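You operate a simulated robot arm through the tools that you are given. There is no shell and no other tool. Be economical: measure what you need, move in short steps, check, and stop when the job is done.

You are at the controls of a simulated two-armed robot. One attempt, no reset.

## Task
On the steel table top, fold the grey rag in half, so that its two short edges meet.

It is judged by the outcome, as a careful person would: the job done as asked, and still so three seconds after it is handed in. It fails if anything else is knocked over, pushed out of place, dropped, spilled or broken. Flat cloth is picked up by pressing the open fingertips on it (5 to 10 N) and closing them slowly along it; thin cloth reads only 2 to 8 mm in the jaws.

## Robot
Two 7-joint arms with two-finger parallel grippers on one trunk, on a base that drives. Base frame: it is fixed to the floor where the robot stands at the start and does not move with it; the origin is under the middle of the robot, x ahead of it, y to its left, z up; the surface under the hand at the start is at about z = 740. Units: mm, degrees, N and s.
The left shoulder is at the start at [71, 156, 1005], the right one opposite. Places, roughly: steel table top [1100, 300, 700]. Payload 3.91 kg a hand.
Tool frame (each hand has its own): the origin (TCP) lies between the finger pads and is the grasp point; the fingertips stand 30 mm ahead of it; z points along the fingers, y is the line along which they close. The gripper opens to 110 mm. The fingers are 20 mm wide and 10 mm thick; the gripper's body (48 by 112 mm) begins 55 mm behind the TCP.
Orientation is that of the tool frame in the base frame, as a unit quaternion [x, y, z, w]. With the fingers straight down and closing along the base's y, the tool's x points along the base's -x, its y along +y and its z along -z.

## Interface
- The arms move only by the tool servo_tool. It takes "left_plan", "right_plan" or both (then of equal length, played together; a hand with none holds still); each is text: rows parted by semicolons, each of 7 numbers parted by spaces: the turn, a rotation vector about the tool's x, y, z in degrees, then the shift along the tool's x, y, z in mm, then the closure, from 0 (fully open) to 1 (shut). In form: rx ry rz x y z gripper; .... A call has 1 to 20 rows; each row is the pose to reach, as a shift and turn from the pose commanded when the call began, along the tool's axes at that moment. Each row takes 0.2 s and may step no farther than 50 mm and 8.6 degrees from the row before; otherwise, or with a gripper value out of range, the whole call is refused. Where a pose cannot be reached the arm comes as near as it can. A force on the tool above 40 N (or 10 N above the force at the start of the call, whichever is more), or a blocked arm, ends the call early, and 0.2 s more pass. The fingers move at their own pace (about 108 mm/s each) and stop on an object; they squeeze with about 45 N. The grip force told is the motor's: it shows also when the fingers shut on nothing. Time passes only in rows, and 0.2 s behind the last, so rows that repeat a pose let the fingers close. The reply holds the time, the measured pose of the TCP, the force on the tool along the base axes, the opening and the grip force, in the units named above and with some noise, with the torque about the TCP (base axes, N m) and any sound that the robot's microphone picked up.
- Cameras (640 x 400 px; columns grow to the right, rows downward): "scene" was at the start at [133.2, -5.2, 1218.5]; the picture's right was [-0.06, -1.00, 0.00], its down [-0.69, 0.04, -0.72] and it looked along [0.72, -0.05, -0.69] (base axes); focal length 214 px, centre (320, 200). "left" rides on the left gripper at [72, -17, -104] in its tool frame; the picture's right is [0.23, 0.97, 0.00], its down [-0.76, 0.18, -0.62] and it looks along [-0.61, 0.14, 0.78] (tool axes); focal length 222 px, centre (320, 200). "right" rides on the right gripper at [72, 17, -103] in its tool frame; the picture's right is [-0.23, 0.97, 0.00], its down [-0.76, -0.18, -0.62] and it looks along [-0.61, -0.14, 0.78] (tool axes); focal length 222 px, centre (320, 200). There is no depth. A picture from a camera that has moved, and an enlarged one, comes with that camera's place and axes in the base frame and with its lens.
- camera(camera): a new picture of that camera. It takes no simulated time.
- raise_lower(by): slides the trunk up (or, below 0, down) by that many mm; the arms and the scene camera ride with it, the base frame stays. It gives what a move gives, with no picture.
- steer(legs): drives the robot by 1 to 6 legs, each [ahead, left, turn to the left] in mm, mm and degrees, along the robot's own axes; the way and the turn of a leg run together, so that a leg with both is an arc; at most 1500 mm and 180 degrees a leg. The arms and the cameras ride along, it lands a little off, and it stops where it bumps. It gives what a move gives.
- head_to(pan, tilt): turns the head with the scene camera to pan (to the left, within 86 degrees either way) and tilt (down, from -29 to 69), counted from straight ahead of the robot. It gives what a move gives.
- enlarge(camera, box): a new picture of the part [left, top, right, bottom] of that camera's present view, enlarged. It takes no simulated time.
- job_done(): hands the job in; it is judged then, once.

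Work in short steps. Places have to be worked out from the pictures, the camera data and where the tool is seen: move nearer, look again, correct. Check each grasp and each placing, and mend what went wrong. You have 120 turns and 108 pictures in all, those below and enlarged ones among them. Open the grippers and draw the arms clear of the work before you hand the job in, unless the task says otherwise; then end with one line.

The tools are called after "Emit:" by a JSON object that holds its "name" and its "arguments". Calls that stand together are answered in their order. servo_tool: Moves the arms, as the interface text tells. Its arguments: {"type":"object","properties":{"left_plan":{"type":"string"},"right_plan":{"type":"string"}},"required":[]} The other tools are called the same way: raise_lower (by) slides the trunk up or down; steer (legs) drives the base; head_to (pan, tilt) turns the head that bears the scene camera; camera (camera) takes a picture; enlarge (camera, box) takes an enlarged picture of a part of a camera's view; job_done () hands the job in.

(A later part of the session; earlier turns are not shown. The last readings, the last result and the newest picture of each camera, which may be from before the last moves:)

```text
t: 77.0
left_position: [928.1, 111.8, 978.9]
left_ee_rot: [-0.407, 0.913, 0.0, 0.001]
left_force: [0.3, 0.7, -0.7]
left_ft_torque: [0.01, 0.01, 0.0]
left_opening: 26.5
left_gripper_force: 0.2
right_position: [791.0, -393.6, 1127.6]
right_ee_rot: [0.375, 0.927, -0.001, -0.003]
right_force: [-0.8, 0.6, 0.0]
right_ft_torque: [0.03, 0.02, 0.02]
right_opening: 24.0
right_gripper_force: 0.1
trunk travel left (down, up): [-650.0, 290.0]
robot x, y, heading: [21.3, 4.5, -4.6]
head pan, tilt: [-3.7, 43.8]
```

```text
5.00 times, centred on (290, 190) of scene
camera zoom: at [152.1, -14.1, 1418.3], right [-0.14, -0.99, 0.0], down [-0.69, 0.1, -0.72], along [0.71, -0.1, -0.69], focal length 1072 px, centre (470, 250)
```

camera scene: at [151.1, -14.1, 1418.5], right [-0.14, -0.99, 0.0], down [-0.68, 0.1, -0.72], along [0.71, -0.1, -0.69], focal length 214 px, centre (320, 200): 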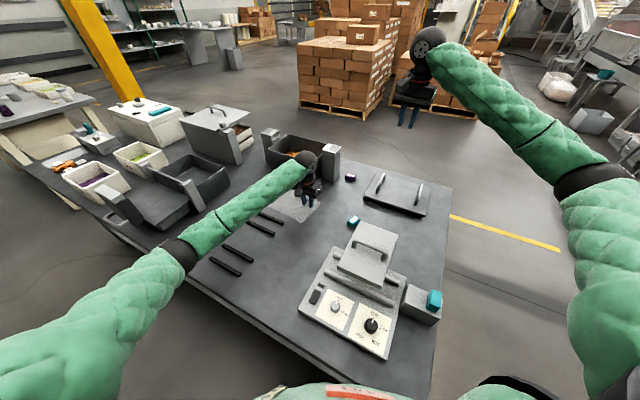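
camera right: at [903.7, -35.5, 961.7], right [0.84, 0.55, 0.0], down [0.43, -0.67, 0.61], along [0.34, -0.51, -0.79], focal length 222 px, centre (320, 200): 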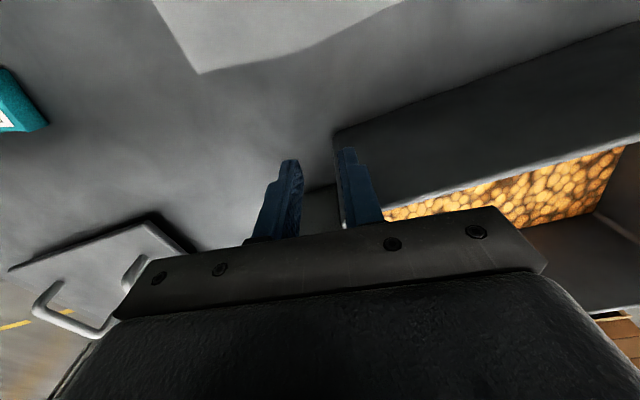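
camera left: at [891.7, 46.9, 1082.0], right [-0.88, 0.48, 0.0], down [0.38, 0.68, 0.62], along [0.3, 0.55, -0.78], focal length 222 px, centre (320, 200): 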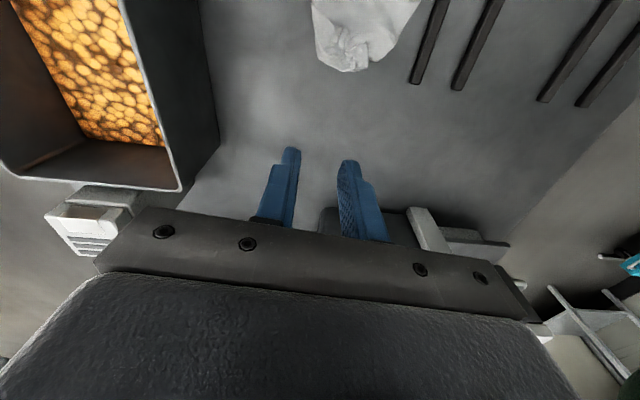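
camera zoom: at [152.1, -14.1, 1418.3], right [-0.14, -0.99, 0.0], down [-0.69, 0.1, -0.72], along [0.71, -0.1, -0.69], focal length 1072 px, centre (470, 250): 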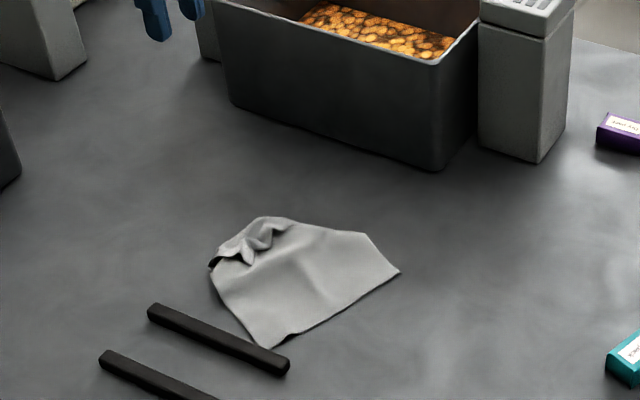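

I move the hand for a closer view of the crumpled AB end.

Emit:
{"name": "servo_tool", "arguments": {"left_plan": "0 0 0 35 -5 10 0.76;0 0 0 70 -10 20 0.76;0 0 0 85 -10 20 0.76;0 0 0 85 -10 20 0.76"}}

Emit:
{"name": "enlarge", "arguments": {"camera": "left", "box": [200, 0, 440, 150]}}

```text
t: 78.0
left_position: [878.5, 39.2, 957.1]
left_ee_rot: [-0.407, 0.914, -0.001, 0.001]
left_force: [-0.3, 0.1, 0.2]
left_ft_torque: [0.01, 0.02, -0.01]
left_opening: 26.2
left_gripper_force: 0.1
right_position: [789.8, -394.7, 1128.0]
right_ee_rot: [0.375, 0.927, -0.001, -0.004]
right_force: [0.3, 1.2, 0.4]
right_ft_torque: [0.0, 0.01, -0.01]
right_opening: 24.1
right_gripper_force: 0.0
trunk travel left (down, up): [-650.0, 290.0]
robot x, y, heading: [17.6, 3.4, -4.7]
head pan, tilt: [-3.7, 43.8]
```

```text
2.67 times, centred on (320, 75) of left
camera zoom: at [841.1, -25.2, 1061.3], right [-0.88, 0.48, 0.0], down [0.38, 0.68, 0.62], along [0.3, 0.55, -0.78], focal length 592 px, centre (320, 533)
```

zoom: 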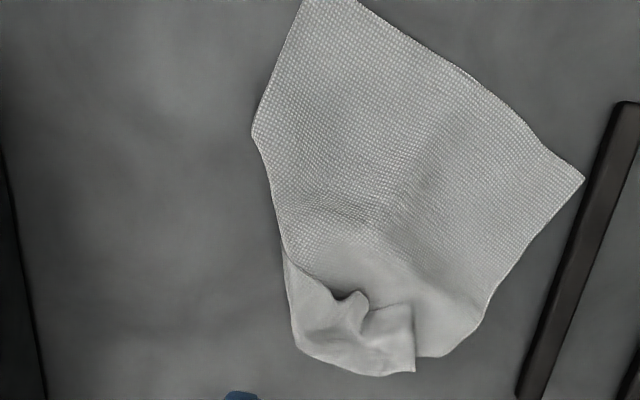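

The AB end is bunched, but CD (D at 752,74; C at 838,-44) lies flat and single-layered. I'll pinch CD's middle, lift so AB hangs free, then trail AB and lay CD on top. That way the pinched edge keeps its natural side and no flap forms. Moving over (811,27) with yaw -54.

Emit:
{"name": "servo_tool", "arguments": {"left_plan": "0 0 8 4 3 10 0.78;0 0 16 9 7 20 0.78;0 0 24 13 10 30 0.78;0 0 32 17 13 42 0.78;0 0 40 21 16 54 0.78;0 0 48 26 20 66 0.78;0 0 56 30 23 78 0.78;0 0 64 34 27 90 0.78;0 0 72 38 30 104 0.78;0 0 80 42 33 118 0.78;0 0 88 46 36 132 0.78;0 0 96 50 39 146 0.78;0 0 102 54 42 157 0.78;0 0 102 54 42 157 0.78"}}

Emit:
{"name": "enlarge", "arguments": {"camera": "left", "box": [160, 0, 480, 200]}}

```text
t: 81.0
left_position: [811.9, 30.2, 800.2]
left_ee_rot: [0.455, 0.891, 0.0, 0.001]
left_force: [0.4, -0.8, 0.7]
left_ft_torque: [0.0, 0.01, 0.0]
left_opening: 24.2
left_gripper_force: 0.0
right_position: [789.5, -393.6, 1128.3]
right_ee_rot: [0.374, 0.927, -0.002, -0.003]
right_force: [-0.5, 0.3, -0.7]
right_ft_torque: [-0.01, 0.01, 0.01]
right_opening: 24.0
right_gripper_force: 0.1
trunk travel left (down, up): [-650.0, 290.0]
robot x, y, heading: [19.5, -0.1, -4.6]
head pan, tilt: [-3.7, 43.8]
```

```text
2.00 times, centred on (320, 100) of left
camera zoom: at [754.1, 78.4, 904.1], right [0.66, 0.76, 0.0], down [0.59, -0.51, 0.62], along [0.47, -0.41, -0.78], focal length 444 px, centre (320, 400)
```

zoom: 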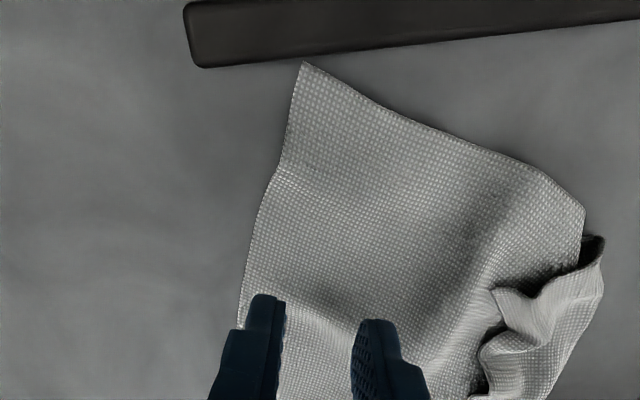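

The edge bows out a bit, so I shift 9 mm toward it, press and pinch.

Emit:
{"name": "servo_tool", "arguments": {"left_plan": "0 0 0 -4 -9 15 0.78;0 0 0 -4 -9 24 0.78;0 0 0 -4 -9 28 0.78;0 0 0 -4 -9 29.7 0.78;0 0 0 -4 -9 29.7 0.78;0 0 0 -4 -9 29.7 0.8;0 0 0 -4 -9 29.7 0.82;0 0 0 -4 -9 29.7 0.84;0 0 0 -4 -9 29.7 0.86;0 0 0 -4 -9 29.7 0.88;0 0 0 -4 -9 29.7 0.9;0 0 0 -4 -9 29.7 0.92;0 0 0 -4 -9 29.7 0.94;0 0 0 -4 -9 29.7 0.96;0 0 0 -4 -9 29.7 0.98;0 0 0 -4 -9 29.7 1;0 0 0 -4 -9 29.7 1;0 0 0 -4 -9 29.7 1"}}

Emit:
{"name": "enlarge", "arguments": {"camera": "left", "box": [160, 0, 480, 200]}}

```text
t: 84.8
left_position: [805.0, 21.1, 771.7]
left_ee_rot: [0.454, 0.891, 0.0, 0.002]
left_force: [-0.8, -0.2, 9.3]
left_ft_torque: [-0.03, 0.05, 0.0]
left_opening: 1.9
left_gripper_force: 41.7
right_position: [788.8, -393.8, 1128.4]
right_ee_rot: [0.374, 0.927, 0.0, -0.002]
right_force: [-0.7, 0.6, 0.8]
right_ft_torque: [0.0, -0.01, 0.0]
right_opening: 24.2
right_gripper_force: 0.0
trunk travel left (down, up): [-650.0, 290.0]
robot x, y, heading: [19.0, 1.0, -4.7]
head pan, tilt: [-3.7, 43.8]
```

```text
2.00 times, centred on (320, 100) of left
camera zoom: at [748.2, 70.1, 875.4], right [0.65, 0.76, 0.0], down [0.59, -0.51, 0.62], along [0.47, -0.41, -0.78], focal length 444 px, centre (320, 400)
```

zoom: 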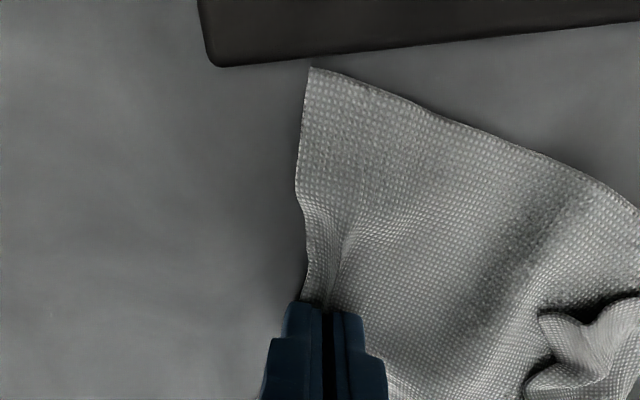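

Good pinch right at the edge. I lift high to let AB hang free.

Emit:
{"name": "servo_tool", "arguments": {"left_plan": "0 0 0 0 0 -20 1;0 0 0 0 0 -50 1;0 0 0 0 0 -85 1;0 0 0 0 0 -120 1;0 0 0 0 0 -155 1;0 0 0 0 0 -190 1;0 0 0 0 0 -225 1;0 0 0 0 0 -245 1;0 0 0 0 0 -245 1;0 0 0 0 0 -245 1;0 0 0 0 0 -245 1;0 0 0 0 0 -245 1"}}

Emit:
{"name": "enlarge", "arguments": {"camera": "scene", "box": [226, 130, 386, 230]}}

```text
t: 87.4
left_position: [804.7, 21.7, 1017.0]
left_ee_rot: [0.454, 0.891, 0.001, 0.0]
left_force: [-0.3, -0.9, 0.3]
left_ft_torque: [-0.02, -0.03, 0.0]
left_opening: 2.1
left_gripper_force: 42.7
right_position: [789.4, -394.0, 1126.8]
right_ee_rot: [0.375, 0.927, -0.002, -0.002]
right_force: [-0.2, -0.1, -1.1]
right_ft_torque: [0.03, 0.0, 0.0]
right_opening: 24.4
right_gripper_force: 0.0
trunk travel left (down, up): [-650.0, 290.0]
robot x, y, heading: [18.6, 3.4, -4.6]
head pan, tilt: [-3.7, 43.8]
```

```text
4.00 times, centred on (306, 180) of scene
camera zoom: at [151.2, -14.1, 1418.5], right [-0.14, -0.99, 0.0], down [-0.68, 0.1, -0.72], along [0.71, -0.1, -0.69], focal length 858 px, centre (376, 280)
```

zoom: 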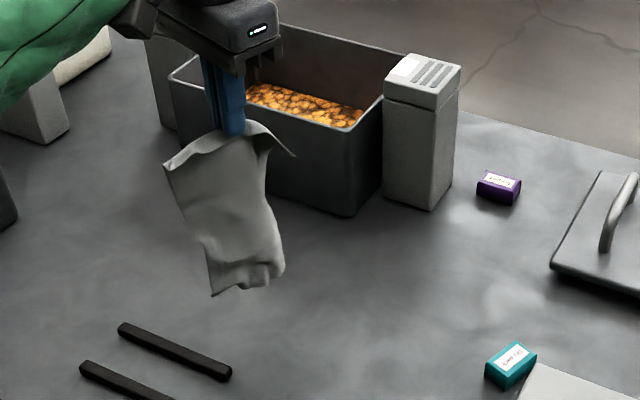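

It hangs well; only the lower right end is still curled. I shake it a few times to open the curl.

Emit:
{"name": "servo_tool", "arguments": {"left_plan": "0 0 0 0 0 -40 1;0 0 0 0 0 0 1;0 0 0 0 0 -45 1;0 0 0 0 0 0 1;0 0 0 0 0 -45 1;0 0 0 0 0 0 1;0 0 0 0 30 -20 1;0 0 0 0 -15 -20 1;0 0 0 0 30 -20 1;0 0 0 0 -15 -20 1;0 0 0 0 30 -20 1;0 0 0 0 0 0 1;0 0 0 0 0 -45 1;0 0 0 0 0 0 1;0 0 0 0 0 0 1;0 0 0 0 0 0 1;0 0 0 0 0 0 1"}}

Emit:
{"name": "enlarge", "arguments": {"camera": "scene", "box": [226, 130, 386, 230]}}

```text
t: 91.0
left_position: [805.1, 18.9, 1017.2]
left_ee_rot: [0.454, 0.891, 0.002, 0.001]
left_force: [0.2, 0.0, -0.5]
left_ft_torque: [0.01, -0.06, -0.02]
left_opening: 2.0
left_gripper_force: 41.5
right_position: [789.2, -395.0, 1129.2]
right_ee_rot: [0.374, 0.928, -0.001, -0.003]
right_force: [0.3, -0.5, -0.4]
right_ft_torque: [0.04, -0.03, -0.02]
right_opening: 23.9
right_gripper_force: 0.1
trunk travel left (down, up): [-650.0, 290.0]
robot x, y, heading: [16.0, 2.6, -4.5]
head pan, tilt: [-3.7, 43.8]
```

```text
4.00 times, centred on (306, 180) of scene
camera zoom: at [150.6, -14.6, 1418.5], right [-0.14, -0.99, 0.0], down [-0.68, 0.1, -0.72], along [0.71, -0.1, -0.69], focal length 858 px, centre (376, 280)
```

zoom: 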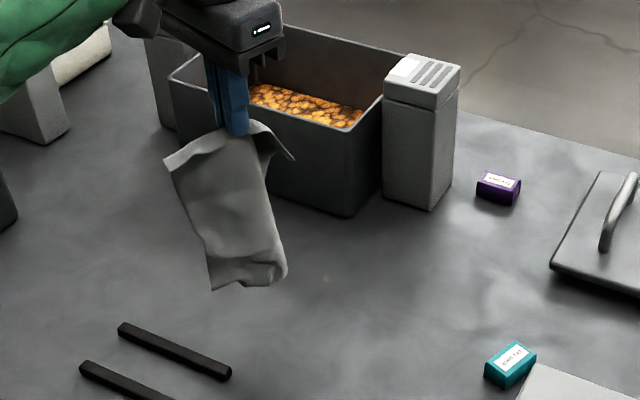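

I lay it down again, dragging in -L so that the curl (now on the underside) is pulled open by friction, and aligning the rag with its original direction.

Emit:
{"name": "servo_tool", "arguments": {"left_plan": "0 0 -4 2 45 0 1;0 0 -8 4.5 90 20 1;0 0 -12 4.5 96 50 1;0 0 -14 4.5 96 67 1;0 0 -14 1 83 82 1;0 0 -14 -2 70 99 1;0 0 -14 -5 56 117 1;0 0 -14 -8 43 135 1;0 0 -14 -11 30 153 1;0 0 -14 -14.5 17 171 1;0 0 -14 -17 5 187 1;0 0 -14 -20 -6 202 1;0 0 -14 -23 -18 215 1;0 0 -14 -25.5 -29 225 1;0 0 -14 -28 -41 232 1;0 0 -14 -31 -52 237 1;0 0 -14 -33 -61 240 1;0 0 -14 -35 -69 241 1;0 0 -14 -35 -69 241 1"}}

Emit:
{"name": "enlarge", "arguments": {"camera": "scene", "box": [226, 140, 386, 240]}}

Emit:
{"name": "camera", "arguments": {"camera": "left"}}

```text
t: 95.0
left_position: [769.7, -47.3, 774.9]
left_ee_rot: [0.342, 0.94, 0.001, 0.001]
left_force: [0.1, -0.4, -0.1]
left_ft_torque: [0.0, 0.05, -0.02]
left_opening: 1.6
left_gripper_force: 42.0
right_position: [790.2, -394.7, 1126.6]
right_ee_rot: [0.374, 0.927, -0.001, -0.004]
right_force: [-0.2, 0.6, -0.3]
right_ft_torque: [0.01, -0.01, -0.06]
right_opening: 24.3
right_gripper_force: 0.0
trunk travel left (down, up): [-650.0, 290.0]
robot x, y, heading: [18.7, 4.1, -4.6]
head pan, tilt: [-3.7, 43.8]
```

```text
4.00 times, centred on (306, 190) of scene
camera zoom: at [151.2, -13.9, 1418.5], right [-0.14, -0.99, 0.0], down [-0.68, 0.1, -0.72], along [0.71, -0.1, -0.69], focal length 858 px, centre (376, 240)
```

zoom: 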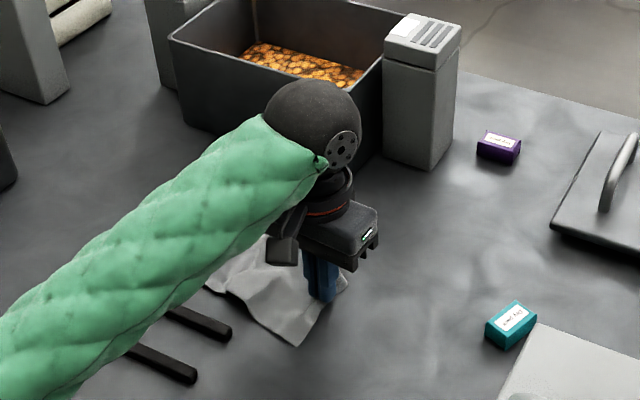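

```text
34 pictures are left
camera left: at [703.4, -13.0, 878.5], right [0.45, 0.89, 0.0], down [0.7, -0.35, 0.62], along [0.56, -0.28, -0.78], focal length 222 px, centre (320, 200)
```

left: 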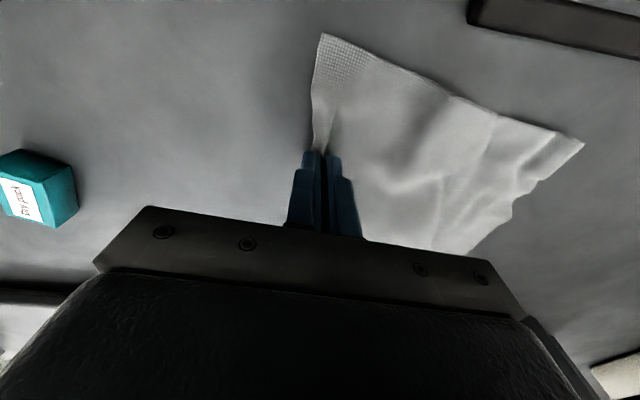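

The rag is now nearly flat with AB uncurled. I lift it again to hang, then trail AB toward -L by moving +L while lowering to half height, ready to set CD on top.

Emit:
{"name": "servo_tool", "arguments": {"left_plan": "0 0 0 -5 -9 -45 1;0 0 0 -10 -18 -90 1;0 0 0 -15 -27 -135 1;0 0 0 -20 -36 -180 1;0 0 0 -25 -45 -220 1;0 0 0 -25 -45 -220 1;0 0 0 -25 -45 -195 1;0 0 0 -25 -45 -180 1;0 0 0 -25 -33 -165 1;0 0 0 -25 -20 -150 1;0 0 0 -25 -5 -135 1;0 0 0 -25 12 -123 1;0 0 0 -25 30 -113 1;0 0 0 -25 50 -105 1;0 0 0 -25 70 -99 1;0 0 0 -25 90 -95 1;0 0 0 -25 110 -93 1;0 0 0 -25 130 -91 1;0 0 0 -25 150 -90 1;0 0 0 -25 150 -90 1"}}

Emit:
{"name": "enlarge", "arguments": {"camera": "scene", "box": [226, 140, 386, 240]}}

Emit:
{"name": "camera", "arguments": {"camera": "left"}}

```text
t: 99.2
left_position: [885.8, 53.0, 866.8]
left_ee_rot: [0.342, 0.94, 0.001, 0.001]
left_force: [0.2, 0.0, 0.0]
left_ft_torque: [-0.01, 0.0, -0.07]
left_opening: 1.9
left_gripper_force: 41.4
right_position: [789.0, -395.7, 1127.4]
right_ee_rot: [0.374, 0.927, -0.002, -0.004]
right_force: [0.0, 0.4, 0.3]
right_ft_torque: [-0.02, 0.0, 0.02]
right_opening: 24.4
right_gripper_force: 0.1
trunk travel left (down, up): [-650.0, 290.0]
robot x, y, heading: [20.0, 1.3, -4.7]
head pan, tilt: [-3.7, 43.8]
```

```text
4.00 times, centred on (306, 190) of scene
camera zoom: at [151.1, -14.3, 1418.5], right [-0.14, -0.99, 0.0], down [-0.68, 0.1, -0.72], along [0.71, -0.1, -0.69], focal length 858 px, centre (376, 240)
```

zoom: 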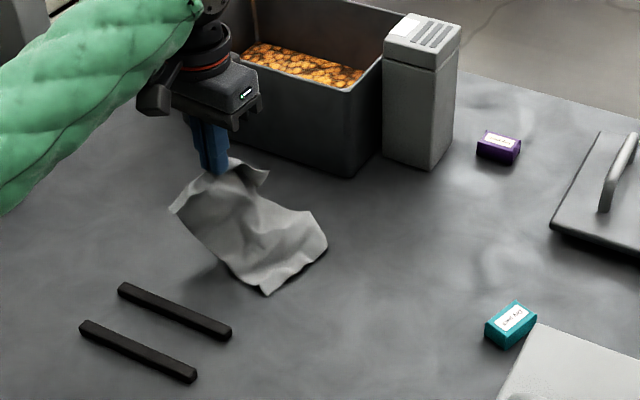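

```text
32 pictures are left
camera left: at [819.0, 86.7, 969.8], right [0.45, 0.89, 0.0], down [0.7, -0.35, 0.62], along [0.56, -0.28, -0.78], focal length 222 px, centre (320, 200)
```

left: 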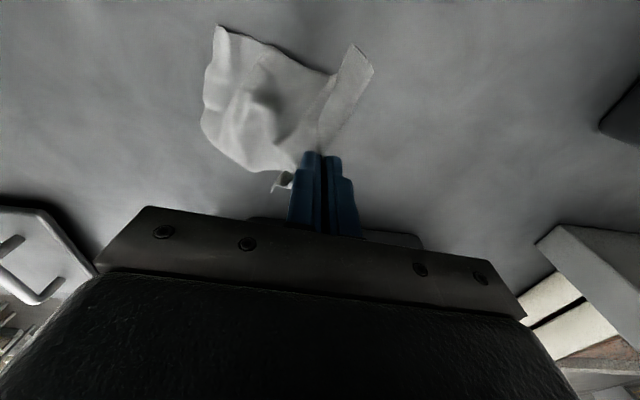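

AB trails toward -L just as wanted, with A about (783,12) and B about (848,-58). Now I swing CD back over it along an arc to the pinch target (828,-8).

Emit:
{"name": "servo_tool", "arguments": {"left_plan": "0 0 0 0 -8 1 1;0 0 0 1 -16 4 1;0 0 0 1 -24 8 1;0 0 0 2 -32 13 1;0 0 0 2 -40 18 1;0 0 0 3 -48 25 1;0 0 0 3 -55 32 1;0 0 0 4 -62 41 1;0 0 0 4 -68 50 1;0 0 0 4 -73 60 1;0 0 0 5 -77 69 1;0 0 0 5 -80 77 1;0 0 0 5 -82 83 1;0 0 0 5 -82 83 1"}}

Emit:
{"name": "enlarge", "arguments": {"camera": "scene", "box": [246, 150, 374, 230]}}

Emit:
{"name": "camera", "arguments": {"camera": "left"}}

```text
t: 102.2
left_position: [828.2, -8.8, 781.7]
left_ee_rot: [0.342, 0.94, 0.0, 0.001]
left_force: [0.1, 0.2, -0.1]
left_ft_torque: [-0.01, -0.02, -0.03]
left_opening: 1.6
left_gripper_force: 41.8
right_position: [789.5, -395.0, 1127.4]
right_ee_rot: [0.374, 0.927, -0.002, -0.004]
right_force: [-0.3, 0.4, 0.0]
right_ft_torque: [-0.01, -0.02, 0.01]
right_opening: 24.2
right_gripper_force: 0.0
trunk travel left (down, up): [-650.0, 290.0]
robot x, y, heading: [19.2, 1.8, -4.6]
head pan, tilt: [-3.7, 43.8]
```

```text
5.00 times, centred on (310, 190) of scene
camera zoom: at [151.2, -14.1, 1418.5], right [-0.14, -0.99, 0.0], down [-0.68, 0.1, -0.72], along [0.71, -0.1, -0.69], focal length 1072 px, centre (370, 250)
```

zoom: 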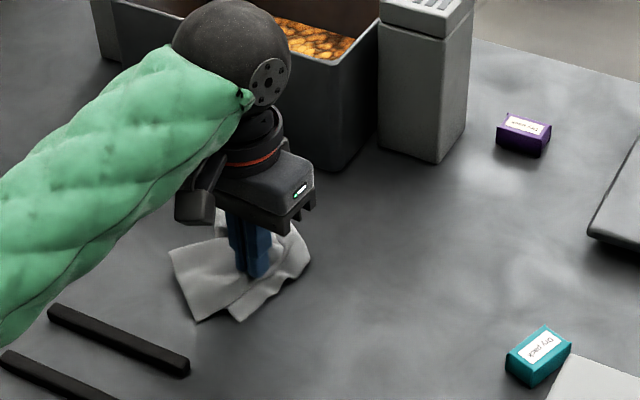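

```text
30 pictures are left
camera left: at [762.0, 25.1, 885.8], right [0.45, 0.89, 0.0], down [0.7, -0.35, 0.62], along [0.56, -0.28, -0.78], focal length 222 px, centre (320, 200)
```

left: 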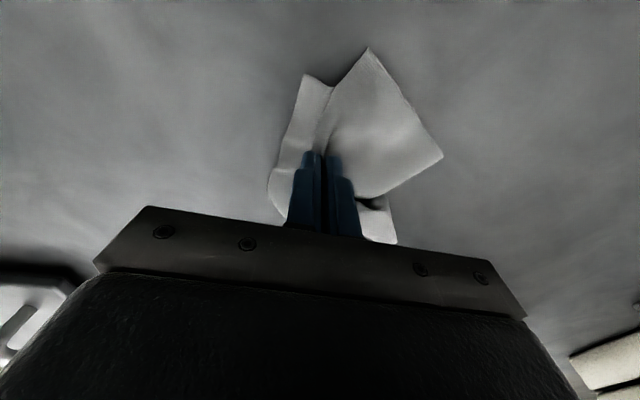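

CD is over AB but corner D lags about 35 mm. The topology is now natural, so I release and then place corners individually.

Emit:
{"name": "servo_tool", "arguments": {"left_plan": "0 0 0 0 -4 5 1;0 0 0 0 -6 8 1;0 0 0 0 -6 8 0.94;0 0 0 0 -6 8 0.87;0 0 0 0 -6 8 0.78;0 0 0 0 -6 0 0.78;0 0 0 0 -6 -45 0.78;0 0 0 -30 -6 -80 0.78;0 0 0 -60 -6 -115 0.78;0 0 0 -75 -6 -150 0.78;0 0 0 -75 -6 -180 0.78;0 0 0 -75 -6 -180 0.78"}}

Emit:
{"name": "enlarge", "arguments": {"camera": "left", "box": [200, 0, 440, 150]}}

Emit:
{"name": "enlarge", "arguments": {"camera": "scene", "box": [256, 165, 352, 225]}}

```text
t: 104.8
left_position: [882.9, -60.1, 959.8]
left_ee_rot: [0.342, 0.94, 0.0, 0.001]
left_force: [0.4, -0.2, 0.6]
left_ft_torque: [0.01, 0.06, -0.02]
left_opening: 24.1
left_gripper_force: 0.1
right_position: [790.3, -395.0, 1127.4]
right_ee_rot: [0.374, 0.927, -0.001, -0.003]
right_force: [-0.8, 0.3, -0.9]
right_ft_torque: [0.02, 0.0, -0.01]
right_opening: 24.3
right_gripper_force: 0.1
trunk travel left (down, up): [-650.0, 290.0]
robot x, y, heading: [17.4, 1.9, -4.5]
head pan, tilt: [-3.7, 43.8]
```

```text
2.67 times, centred on (320, 75) of left
camera zoom: at [815.4, -26.4, 1066.0], right [0.45, 0.89, 0.0], down [0.7, -0.35, 0.62], along [0.56, -0.28, -0.78], focal length 592 px, centre (320, 533)
```

zoom: 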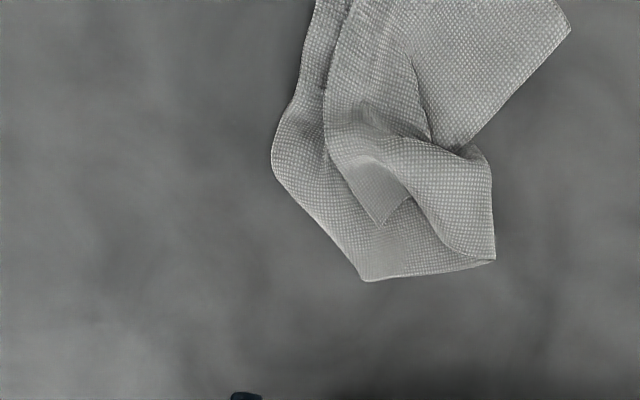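

```text
6.67 times, centred on (304, 195) of scene
camera zoom: at [151.7, -14.4, 1418.4], right [-0.14, -0.99, 0.0], down [-0.69, 0.1, -0.72], along [0.71, -0.1, -0.69], focal length 1430 px, centre (427, 233)
```

zoom: 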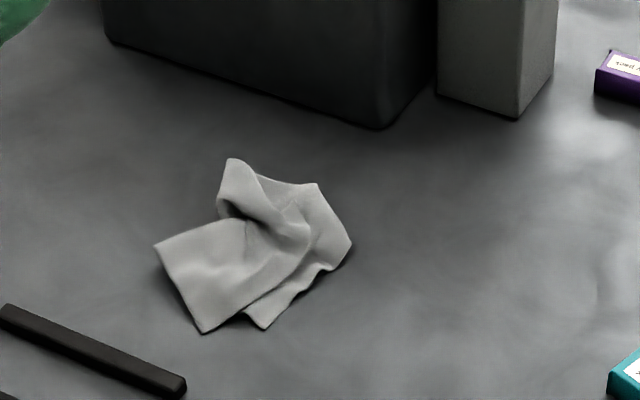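

C–D is fine but the B end is tucked and twisted. A better plan: re-lay the rag flat by drag (which worked well), then pinch its centre line, lift so both halves hang symmetrically, and drag-lay the double layer. First I grab the exposed single-layer corner D at about (776,43).

Emit:
{"name": "servo_tool", "arguments": {"left_plan": "0 0 6.2 27 5 32 0.78;0 0 12.4 53 10 64 0.78;0 0 18.6 79 15 96 0.78;0 0 24.8 105 20 128 0.78;0 0 31 131 24 158 0.78;0 0 31 131 24 158 0.78"}}

Emit:
{"name": "enlarge", "arguments": {"camera": "left", "box": [160, 0, 480, 200]}}

```text
t: 106.2
left_position: [796.5, 42.4, 806.0]
left_ee_rot: [0.582, 0.813, 0.001, 0.0]
left_force: [-0.4, 0.5, 0.4]
left_ft_torque: [-0.01, 0.01, -0.02]
left_opening: 24.4
left_gripper_force: 0.0
right_position: [789.4, -395.7, 1128.8]
right_ee_rot: [0.374, 0.927, -0.002, -0.003]
right_force: [-0.9, -0.9, -0.2]
right_ft_torque: [-0.02, -0.01, -0.03]
right_opening: 24.1
right_gripper_force: 0.1
trunk travel left (down, up): [-650.0, 290.0]
robot x, y, heading: [17.7, 5.7, -4.5]
head pan, tilt: [-3.7, 43.8]
```

```text
2.00 times, centred on (320, 100) of left
camera zoom: at [757.0, 105.2, 908.2], right [0.85, 0.53, 0.0], down [0.41, -0.66, 0.62], along [0.33, -0.53, -0.78], focal length 444 px, centre (320, 400)
```

zoom: 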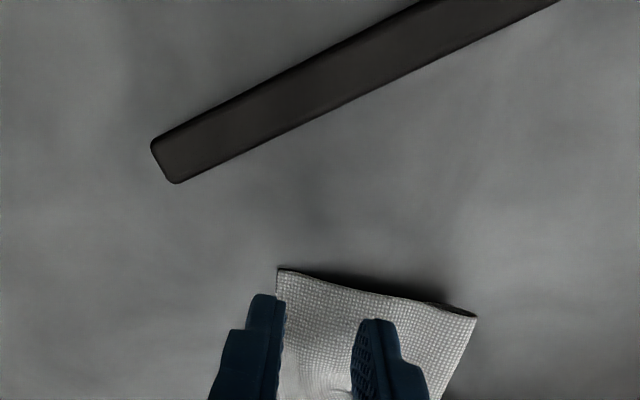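

D is at (780,40). I shift 6 mm inward, press and pinch.

Emit:
{"name": "servo_tool", "arguments": {"left_plan": "0 0 0 -6 3 18 0.78;0 0 0 -6 3 29 0.78;0 0 0 -6 3 33 0.78;0 0 0 -6 3 35.2 0.78;0 0 0 -6 3 35.2 0.78;0 0 0 -6 3 35.2 0.8;0 0 0 -6 3 35.2 0.82;0 0 0 -6 3 35.2 0.84;0 0 0 -6 3 35.2 0.86;0 0 0 -6 3 35.2 0.88;0 0 0 -6 3 35.2 0.9;0 0 0 -6 3 35.2 0.92;0 0 0 -6 3 35.2 0.94;0 0 0 -6 3 35.2 0.96;0 0 0 -6 3 35.2 0.98;0 0 0 -6 3 35.2 1;0 0 0 -6 3 35.2 1;0 0 0 -6 3 35.2 1"}}

```text
t: 108.7
left_position: [805.2, 36.4, 771.8]
left_ee_rot: [0.58, 0.814, 0.001, 0.003]
left_force: [-4.0, 1.1, 21.8]
left_ft_torque: [0.02, -0.06, -0.03]
left_opening: 8.3
left_gripper_force: 0.1
right_position: [790.0, -394.9, 1127.0]
right_ee_rot: [0.376, 0.927, -0.001, -0.003]
right_force: [0.2, -0.9, -0.4]
right_ft_torque: [0.0, 0.07, 0.0]
right_opening: 24.3
right_gripper_force: 0.1
trunk travel left (down, up): [-650.0, 290.0]
robot x, y, heading: [19.8, -1.5, -4.5]
head pan, tilt: [-3.7, 43.8]
stopped in row 12 (left hand): the force on the tool passed its limit at 41 N (the readings are from after the stop); the commanded pose is now the measured one
```

Stopped by force at 8 mm opening. I ease up 1 mm and finish closing.

Emit:
{"name": "servo_tool", "arguments": {"left_plan": "0 0 0 0 0 -0.5 0.93;0 0 0 0 0 -0.8 0.95;0 0 0 0 0 -1 0.97;0 0 0 0 0 -1 1;0 0 0 0 0 -1 1;0 0 0 0 0 -1 1"}}

```text
t: 110.1
left_position: [804.8, 36.9, 771.6]
left_ee_rot: [0.581, 0.814, 0.002, 0.003]
left_force: [1.9, 0.2, 17.2]
left_ft_torque: [-0.01, -0.16, -0.02]
left_opening: 2.2
left_gripper_force: 41.6
right_position: [788.4, -394.9, 1129.4]
right_ee_rot: [0.375, 0.927, 0.0, -0.002]
right_force: [0.0, 0.4, -0.1]
right_ft_torque: [-0.02, 0.03, -0.02]
right_opening: 24.3
right_gripper_force: 0.1
trunk travel left (down, up): [-650.0, 290.0]
robot x, y, heading: [13.5, 1.1, -4.3]
head pan, tilt: [-3.7, 43.8]
```

Gripped (2.2 mm). Lifting high with a couple of shakes, then a look.

Emit:
{"name": "servo_tool", "arguments": {"left_plan": "0 0 0 0 0 -30 1;0 0 0 0 0 -75 1;0 0 0 0 0 -120 1;0 0 0 0 0 -165 1;0 0 0 0 0 -210 1;0 0 0 0 0 -250 1;0 0 0 0 0 -290 1;0 0 0 0 0 -250 1;0 0 0 0 0 -295 1;0 0 0 0 0 -250 1;0 0 0 0 0 -295 1;0 0 0 0 0 -255 1;0 0 0 0 0 -295 1;0 0 0 0 0 -295 1;0 0 0 0 0 -295 1;0 0 0 0 0 -295 1"}}

Emit:
{"name": "enlarge", "arguments": {"camera": "scene", "box": [226, 110, 386, 210]}}

```text
t: 113.5
left_position: [804.5, 35.7, 1068.5]
left_ee_rot: [0.581, 0.814, 0.001, 0.001]
left_force: [0.3, -0.1, -0.2]
left_ft_torque: [0.0, -0.01, 0.02]
left_opening: 1.7
left_gripper_force: 41.4
right_position: [789.4, -395.1, 1128.1]
right_ee_rot: [0.374, 0.927, -0.001, -0.003]
right_force: [-0.3, 0.9, 0.5]
right_ft_torque: [-0.02, 0.02, 0.02]
right_opening: 24.2
right_gripper_force: 0.1
trunk travel left (down, up): [-650.0, 290.0]
robot x, y, heading: [19.2, 2.0, -4.5]
head pan, tilt: [-3.7, 43.8]
```

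```text
4.00 times, centred on (306, 160) of scene
camera zoom: at [150.8, -14.0, 1418.6], right [-0.14, -0.99, 0.0], down [-0.68, 0.1, -0.72], along [0.71, -0.1, -0.69], focal length 858 px, centre (376, 360)
```

zoom: 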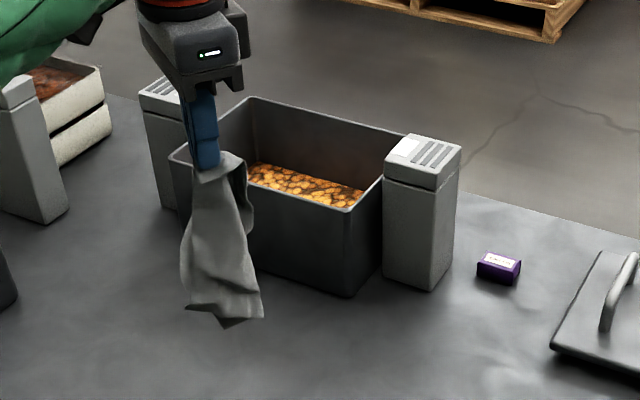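

It hangs by corner D with the rest free. I drag-lay toward -x so the diagonal pulls straight.

Emit:
{"name": "servo_tool", "arguments": {"left_plan": "0 0 0 -18 27 0 1;0 0 0 -36 54 20 1;0 0 0 -54 81 45 1;0 0 0 -54 81 63 1;0 0 0 -54 69 83 1;0 0 0 -54 57 103 1;0 0 0 -54 42 126 1;0 0 0 -54 26 150 1;0 0 0 -54 10 176 1;0 0 0 -53 -6 200 1;0 0 0 -53 -21 222 1;0 0 0 -53 -37 242 1;0 0 0 -53 -53 260 1;0 0 0 -52 -69 274 1;0 0 0 -52 -84 284 1;0 0 0 -51 -100 289 1;0 0 0 -51 -116 291 1;0 0 0 -51 -132 291 1;0 0 0 -51 -132 291 1"}}

Emit:
{"name": "camera", "arguments": {"camera": "left"}}

Emit:
{"name": "enlarge", "arguments": {"camera": "scene", "box": [226, 140, 386, 240]}}

```text
t: 117.5
left_position: [696.1, -55.2, 774.8]
left_ee_rot: [0.58, 0.814, 0.001, 0.002]
left_force: [-0.4, 0.1, 0.0]
left_ft_torque: [0.04, 0.01, 0.04]
left_opening: 2.0
left_gripper_force: 41.7
right_position: [790.2, -394.7, 1128.2]
right_ee_rot: [0.375, 0.927, -0.002, -0.003]
right_force: [0.5, -1.3, -0.4]
right_ft_torque: [0.0, -0.01, -0.02]
right_opening: 24.0
right_gripper_force: 0.0
trunk travel left (down, up): [-650.0, 290.0]
robot x, y, heading: [19.2, 2.1, -4.5]
head pan, tilt: [-3.7, 43.8]
```

```text
25 pictures are left
camera left: at [655.3, 8.1, 878.7], right [0.85, 0.53, 0.0], down [0.41, -0.66, 0.62], along [0.33, -0.53, -0.78], focal length 222 px, centre (320, 200)
```

left: 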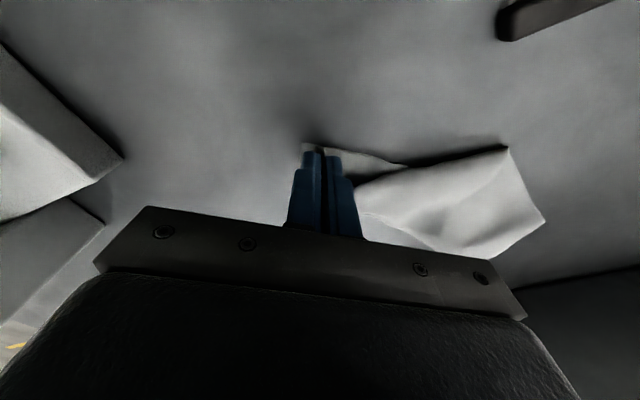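

```text
4.00 times, centred on (306, 190) of scene
camera zoom: at [151.3, -14.1, 1418.4], right [-0.14, -0.99, 0.0], down [-0.68, 0.1, -0.72], along [0.71, -0.1, -0.69], focal length 858 px, centre (376, 240)
```

zoom: 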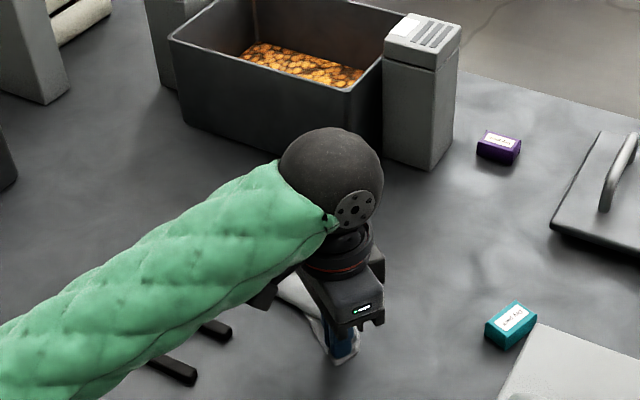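

I release, rise, and look straight down on the rag.

Emit:
{"name": "servo_tool", "arguments": {"left_plan": "0 0 0 0 0 4 1;0 0 0 0 0 4 0.94;0 0 0 0 0 4 0.86;0 0 0 0 0 4 0.78;0 0 0 0 0 -10 0.78;0 0 0 0 0 -55 0.78;0 0 -5 0 5 -100 0.78;0 0 -10 0 25 -140 0.78;0 0 -16 0 50 -180 0.78;0 0 -23 0 80 -215 0.78;0 0 -31 0 110 -235 0.78;0 0 -31 0 110 -235 0.78"}}

Emit:
{"name": "enlarge", "arguments": {"camera": "left", "box": [160, 0, 480, 200]}}

```text
t: 120.1
left_position: [801.1, -16.9, 1010.2]
left_ee_rot: [0.341, 0.94, 0.001, 0.0]
left_force: [-0.1, -0.4, 0.5]
left_ft_torque: [-0.01, 0.03, 0.02]
left_opening: 23.8
left_gripper_force: 0.0
right_position: [789.5, -394.8, 1128.4]
right_ee_rot: [0.374, 0.928, -0.002, -0.004]
right_force: [-0.1, 0.6, -0.1]
right_ft_torque: [0.0, 0.03, 0.0]
right_opening: 24.3
right_gripper_force: 0.1
trunk travel left (down, up): [-650.0, 290.0]
robot x, y, heading: [21.4, 1.9, -4.6]
head pan, tilt: [-3.7, 43.8]
```

```text
2.00 times, centred on (320, 100) of left
camera zoom: at [733.8, 15.6, 1114.5], right [0.45, 0.89, 0.0], down [0.7, -0.35, 0.63], along [0.56, -0.28, -0.78], focal length 444 px, centre (320, 400)
```

zoom: 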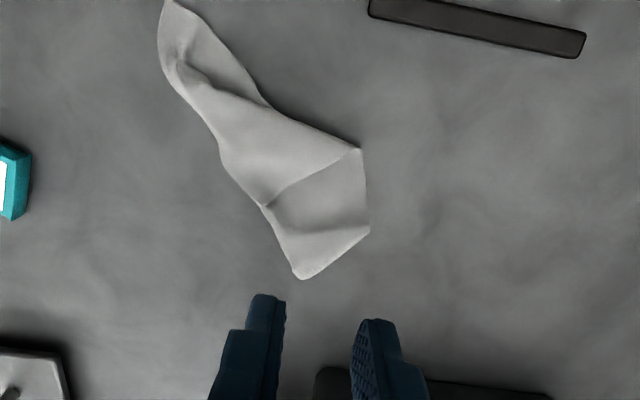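

The rag ended up folded lengthwise. I zoom in to understand its layers.

Emit:
{"name": "enlarge", "arguments": {"camera": "left", "box": [224, 0, 384, 150]}}

```text
2.67 times, centred on (304, 75) of left
camera zoom: at [733.8, 15.6, 1114.5], right [0.45, 0.89, 0.0], down [0.7, -0.35, 0.63], along [0.56, -0.28, -0.78], focal length 592 px, centre (363, 533)
```

zoom: 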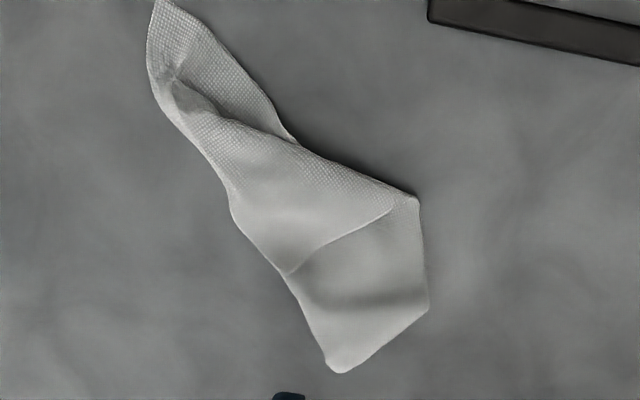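

The end facing +x (edge from about (860,-4) to (870,-72)) is a single exposed layer. I go there, press and pinch its middle with closing along x.

Emit:
{"name": "servo_tool", "arguments": {"left_plan": "0 0 7 -8 2 35 0.78;0 0 14 -16 4 75 0.78;0 0 21 -24 6 115 0.78;0 0 28 -32 8 155 0.78;0 0 35 -40 10 190 0.78;0 0 42 -45 11.7 220 0.78;0 0 42 -45 11.7 234 0.78;0 0 42 -45 11.7 238 0.78;0 0 42 -45 11.7 238.5 0.78;0 0 42 -45 11.7 238.5 0.8;0 0 42 -45 11.7 238.5 0.82;0 0 42 -45 11.7 238.5 0.84;0 0 42 -45 11.7 238.5 0.86;0 0 42 -45 11.7 238.5 0.89;0 0 42 -45 11.7 238.5 0.92;0 0 42 -45 11.7 238.2 0.95;0 0 42 -45 11.7 238 0.98;0 0 42 -45 11.7 238 1;0 0 42 -45 11.7 238 1;0 0 42 -45 11.7 238 1"}}

```text
t: 124.3
left_position: [840.6, -39.3, 772.9]
left_ee_rot: [0.656, 0.755, 0.001, 0.002]
left_force: [-0.4, -0.1, 3.1]
left_ft_torque: [0.03, 0.0, 0.02]
left_opening: 2.0
left_gripper_force: 42.1
right_position: [790.5, -395.0, 1128.2]
right_ee_rot: [0.374, 0.927, -0.001, -0.004]
right_force: [-0.3, 0.7, -0.1]
right_ft_torque: [-0.04, 0.01, 0.01]
right_opening: 24.4
right_gripper_force: 0.1
trunk travel left (down, up): [-650.0, 290.0]
robot x, y, heading: [16.1, -0.4, -4.4]
head pan, tilt: [-3.7, 43.8]
```

Gripped 2 mm. I lift it high with shakes and look.

Emit:
{"name": "servo_tool", "arguments": {"left_plan": "0 0 0 0 0 -30 1;0 0 0 0 0 -75 1;0 0 0 0 0 -120 1;0 0 0 0 0 -165 1;0 0 0 0 0 -210 1;0 0 0 0 0 -250 1;0 0 0 0 0 -290 1;0 0 0 0 0 -248 1;0 0 0 0 0 -295 1;0 0 0 0 0 -248 1;0 0 0 0 0 -295 1;0 0 0 0 0 -248 1;0 0 0 0 0 -295 1;0 0 0 0 0 -250 1;0 0 0 0 0 -250 1;0 0 0 0 0 -250 1;0 0 0 0 0 -250 1"}}

Emit:
{"name": "enlarge", "arguments": {"camera": "scene", "box": [226, 120, 386, 220]}}

```text
t: 127.9
left_position: [840.3, -39.9, 1021.2]
left_ee_rot: [0.656, 0.755, 0.002, 0.002]
left_force: [0.0, 0.3, 0.7]
left_ft_torque: [-0.02, 0.0, 0.01]
left_opening: 1.7
left_gripper_force: 41.2
right_position: [790.7, -394.1, 1127.2]
right_ee_rot: [0.374, 0.928, -0.002, -0.004]
right_force: [0.1, 0.4, -0.9]
right_ft_torque: [-0.02, 0.0, -0.02]
right_opening: 24.3
right_gripper_force: 0.1
trunk travel left (down, up): [-650.0, 290.0]
robot x, y, heading: [17.8, 3.8, -4.5]
head pan, tilt: [-3.7, 43.8]
```

```text
4.00 times, centred on (306, 170) of scene
camera zoom: at [151.6, -14.2, 1418.3], right [-0.14, -0.99, 0.0], down [-0.69, 0.1, -0.72], along [0.71, -0.1, -0.69], focal length 858 px, centre (376, 320)
```

zoom: 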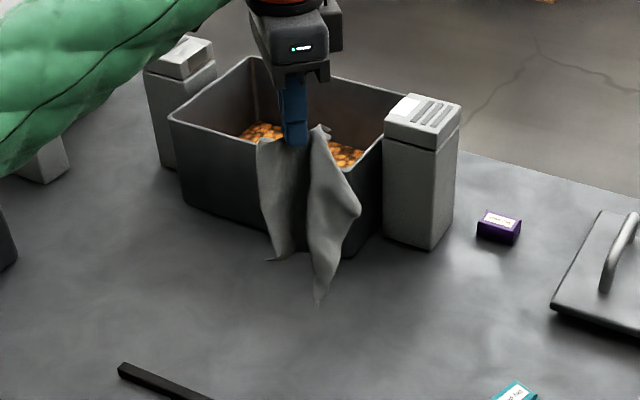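

It hangs from near one corner, with the rest open but draped. I drag-lay it again toward -x, then will open the folded-over corner sideways.

Emit:
{"name": "servo_tool", "arguments": {"left_plan": "0 0 0 0 33 5 1;0 0 0 0 65 15 1;0 0 0 0 65 26 1;0 0 0 0 53 41 1;0 0 0 0 41 56 1;0 0 0 0 27 76 1;0 0 0 0 12 99 1;0 0 0 0 -3 123 1;0 0 0 0 -18 147 1;0 0 0 0 -34 169 1;0 0 0 0 -50 191 1;0 0 0 0 -66 211 1;0 0 0 0 -82 226 1;0 0 0 0 -98 237 1;0 0 0 0 -114 242 1;0 0 0 0 -130 244 1;0 0 0 0 -130 248 1;0 0 0 0 -130 248 0.92;0 0 0 0 -130 248 0.78;0 0 0 0 -130 240 0.78"}}

Emit:
{"name": "servo_tool", "arguments": {"left_plan": "0 0 0 0 0 -40 0.78;0 0 -6 0 0 -85 0.78;0 0 -12 0 20 -125 0.78;0 0 -18 0 45 -160 0.78;0 0 -24 0 75 -190 0.78;0 0 -30 0 105 -210 0.78;0 0 -36 0 120 -225 0.78;0 0 -42 0 120 -230 0.78;0 0 -42 0 120 -230 0.78"}}

Emit:
{"name": "enlarge", "arguments": {"camera": "left", "box": [160, 0, 480, 200]}}

```text
t: 132.1
left_position: [712.9, -56.5, 781.6]
left_ee_rot: [0.656, 0.754, 0.001, 0.002]
left_force: [0.4, 0.1, -0.3]
left_ft_torque: [0.03, 0.0, -0.01]
left_opening: 24.2
left_gripper_force: 0.0
right_position: [790.2, -394.5, 1127.9]
right_ee_rot: [0.374, 0.927, -0.002, -0.004]
right_force: [0.5, -0.1, -0.5]
right_ft_torque: [-0.01, -0.01, 0.0]
right_opening: 24.3
right_gripper_force: 0.0
trunk travel left (down, up): [-650.0, 290.0]
robot x, y, heading: [20.3, -0.7, -4.7]
head pan, tilt: [-3.7, 43.8]
```

```text
t: 134.1
left_position: [832.3, -41.7, 1011.8]
left_ee_rot: [0.341, 0.94, 0.001, 0.002]
left_force: [0.6, 0.1, 0.3]
left_ft_torque: [0.04, -0.03, 0.0]
left_opening: 24.0
left_gripper_force: 0.0
right_position: [790.9, -393.7, 1128.4]
right_ee_rot: [0.375, 0.927, -0.002, -0.003]
right_force: [0.3, -0.6, 0.4]
right_ft_torque: [-0.02, -0.01, 0.01]
right_opening: 24.4
right_gripper_force: 0.1
trunk travel left (down, up): [-650.0, 290.0]
robot x, y, heading: [19.3, 3.8, -4.8]
head pan, tilt: [-3.7, 43.8]
```

```text
2.00 times, centred on (320, 100) of left
camera zoom: at [764.9, -6.2, 1115.9], right [0.45, 0.89, 0.0], down [0.7, -0.35, 0.63], along [0.56, -0.28, -0.78], focal length 444 px, centre (320, 400)
```

zoom: 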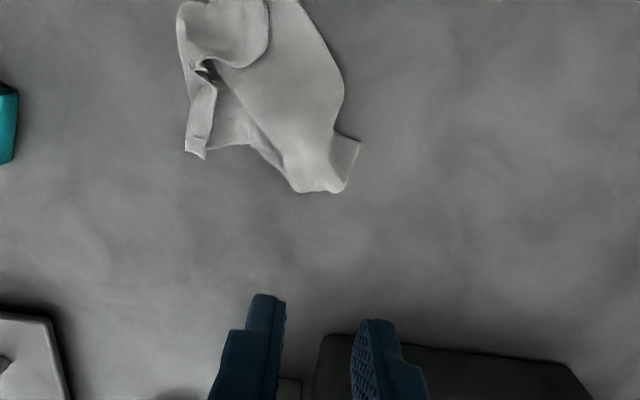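

Part is out of frame. I shift the view.

Emit:
{"name": "servo_tool", "arguments": {"left_plan": "0 0 0 35 -10 -25 0.78;0 0 0 70 -20 -50 0.78;0 0 0 70 -20 -50 0.78"}}

Emit:
{"name": "enlarge", "arguments": {"camera": "left", "box": [200, 0, 440, 150]}}

```text
t: 134.9
left_position: [767.5, -11.4, 1061.9]
left_ee_rot: [0.342, 0.94, 0.001, 0.002]
left_force: [0.6, 0.7, 0.5]
left_ft_torque: [-0.01, -0.02, -0.01]
left_opening: 24.3
left_gripper_force: 0.0
right_position: [790.3, -394.7, 1128.0]
right_ee_rot: [0.374, 0.927, -0.002, -0.004]
right_force: [-0.1, -0.7, -0.4]
right_ft_torque: [-0.01, 0.03, 0.02]
right_opening: 24.1
right_gripper_force: 0.1
trunk travel left (down, up): [-650.0, 290.0]
robot x, y, heading: [23.0, 2.4, -4.5]
head pan, tilt: [-3.7, 43.8]
```

```text
2.67 times, centred on (320, 75) of left
camera zoom: at [700.7, 23.3, 1165.4], right [0.45, 0.89, 0.0], down [0.7, -0.35, 0.62], along [0.56, -0.28, -0.78], focal length 592 px, centre (320, 533)
```

zoom: 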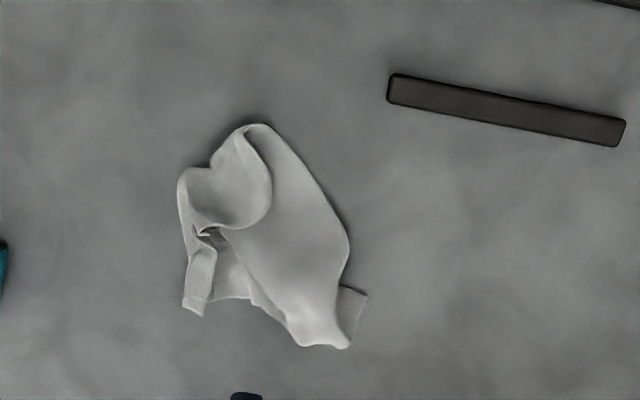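

The rag is bunched; the drag was too short. I re-pinch at the released spot (711,-57) and drag it farther in -x to stretch it out.

Emit:
{"name": "servo_tool", "arguments": {"left_plan": "0 0 7 2 -12 45 0.78;0 0 14 4 -24 90 0.78;0 0 21 6 -36 135 0.78;0 0 28 8 -48 180 0.78;0 0 35 10 -60 225 0.78;0 0 42 12 -70 262 0.78;0 0 42 12 -70 280 0.78;0 0 42 12 -70 287 0.78;0 0 42 12 -70 288.5 0.8;0 0 42 12 -70 288.5 0.83;0 0 42 12 -70 288.5 0.86;0 0 42 12 -70 288.5 0.89;0 0 42 12 -70 288.5 0.92;0 0 42 12 -70 288.5 0.95;0 0 42 12 -70 288.5 1;0 0 42 12 -70 288.5 1;0 0 42 12 -70 288.5 1"}}

```text
t: 138.5
left_position: [711.4, -54.9, 772.9]
left_ee_rot: [0.656, 0.755, 0.001, 0.001]
left_force: [0.2, 1.7, 2.3]
left_ft_torque: [0.01, -0.03, 0.01]
left_opening: 1.9
left_gripper_force: 42.0
right_position: [790.0, -394.4, 1129.1]
right_ee_rot: [0.375, 0.927, -0.001, -0.004]
right_force: [0.8, 0.3, 0.0]
right_ft_torque: [0.03, 0.02, 0.0]
right_opening: 24.1
right_gripper_force: 0.1
trunk travel left (down, up): [-650.0, 290.0]
robot x, y, heading: [17.6, 1.2, -4.6]
head pan, tilt: [-3.7, 43.8]
```

Held. I lift, carry it out +x, and do one long drag back.

Emit:
{"name": "servo_tool", "arguments": {"left_plan": "0 0 0 0 10 -40 1;0 0 0 0 38 -78 1;0 0 0 0 68 -115 1;0 0 0 0 100 -150 1;0 0 0 0 135 -182 1;0 0 0 0 170 -208 1;0 0 0 0 205 -225 1;0 0 0 0 205 -225 1;0 0 0 0 190 -200 1;0 0 0 0 175 -178 1;0 0 0 0 160 -155 1;0 0 0 0 145 -132 1;0 0 0 0 130 -110 1;0 0 0 0 115 -90 1;0 0 0 0 98 -70 1;0 0 0 0 80 -52 1;0 0 0 0 62 -36 1;0 0 0 0 44 -24 1;0 0 0 0 26 -15 1;0 0 0 0 8 -8 1"}}

Emit:
{"name": "servo_tool", "arguments": {"left_plan": "0 0 0 0 -18 2 1;0 0 0 0 -36 3 1;0 0 0 0 -54 4 1;0 0 0 0 -72 5 1;0 0 0 0 -90 5 1;0 0 0 0 -100 5 1;0 0 0 0 -100 7 1;0 0 0 0 -100 7 0.92;0 0 0 0 -100 7 0.78;0 0 0 0 -100 0 0.78;0 0 0 0 -100 -45 0.78;0 0 0 0 -90 -90 0.78;0 0 0 0 -60 -125 0.78;0 0 0 0 -20 -150 0.78;0 0 -8 0 20 -175 0.78;0 0 -16 0 60 -200 0.78;0 0 -24 0 90 -230 0.78;0 0 -32 0 90 -260 0.78;0 0 -40 0 90 -290 0.78;0 0 -40 0 90 -290 0.78"}}

Emit:
{"name": "camera", "arguments": {"camera": "left"}}

```text
t: 142.7
left_position: [721.0, -53.2, 781.8]
left_ee_rot: [0.656, 0.755, 0.001, 0.001]
left_force: [0.1, -0.4, -0.7]
left_ft_torque: [-0.01, 0.01, 0.03]
left_opening: 2.0
left_gripper_force: 42.1
right_position: [791.0, -394.7, 1128.4]
right_ee_rot: [0.374, 0.927, -0.001, -0.003]
right_force: [0.9, 0.4, 0.0]
right_ft_torque: [0.01, 0.02, 0.01]
right_opening: 24.4
right_gripper_force: 0.1
trunk travel left (down, up): [-650.0, 290.0]
robot x, y, heading: [18.7, 3.8, -4.5]
head pan, tilt: [-3.7, 43.8]
```

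```text
t: 146.9
left_position: [807.6, -41.9, 1072.3]
left_ee_rot: [0.357, 0.934, 0.001, 0.001]
left_force: [-0.3, 0.6, 0.2]
left_ft_torque: [-0.02, 0.03, -0.02]
left_opening: 24.2
left_gripper_force: 0.0
right_position: [790.8, -395.8, 1127.6]
right_ee_rot: [0.374, 0.927, -0.002, -0.003]
right_force: [-1.0, -0.1, -0.6]
right_ft_torque: [0.03, 0.0, 0.0]
right_opening: 24.0
right_gripper_force: 0.0
trunk travel left (down, up): [-650.0, 290.0]
robot x, y, heading: [16.3, 1.5, -4.5]
head pan, tilt: [-3.7, 43.8]
```

```text
18 pictures are left
camera left: at [741.5, -6.8, 1175.6], right [0.48, 0.88, 0.0], down [0.68, -0.38, 0.62], along [0.55, -0.3, -0.78], focal length 222 px, centre (320, 200)
```

left: 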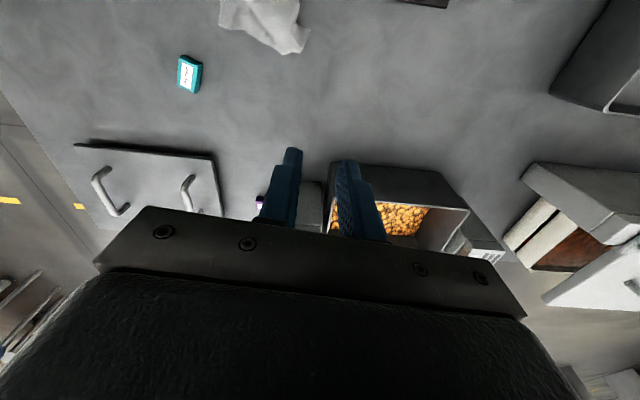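

The scene camera should see it now.

Emit:
{"name": "enlarge", "arguments": {"camera": "scene", "box": [264, 190, 360, 250]}}

```text
6.67 times, centred on (312, 220) of scene
camera zoom: at [151.7, -13.9, 1418.4], right [-0.14, -0.99, 0.0], down [-0.69, 0.1, -0.72], along [0.71, -0.1, -0.69], focal length 1430 px, centre (373, 67)
```

zoom: 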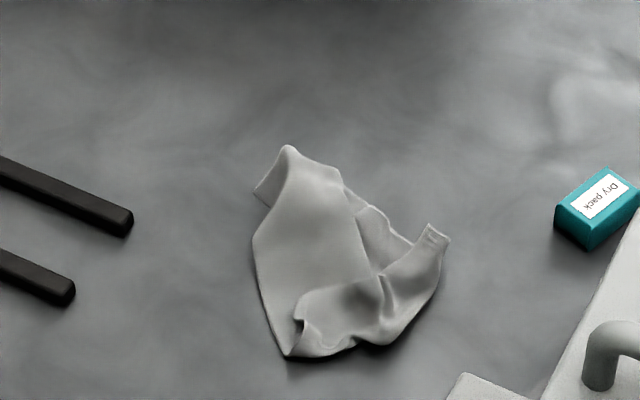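

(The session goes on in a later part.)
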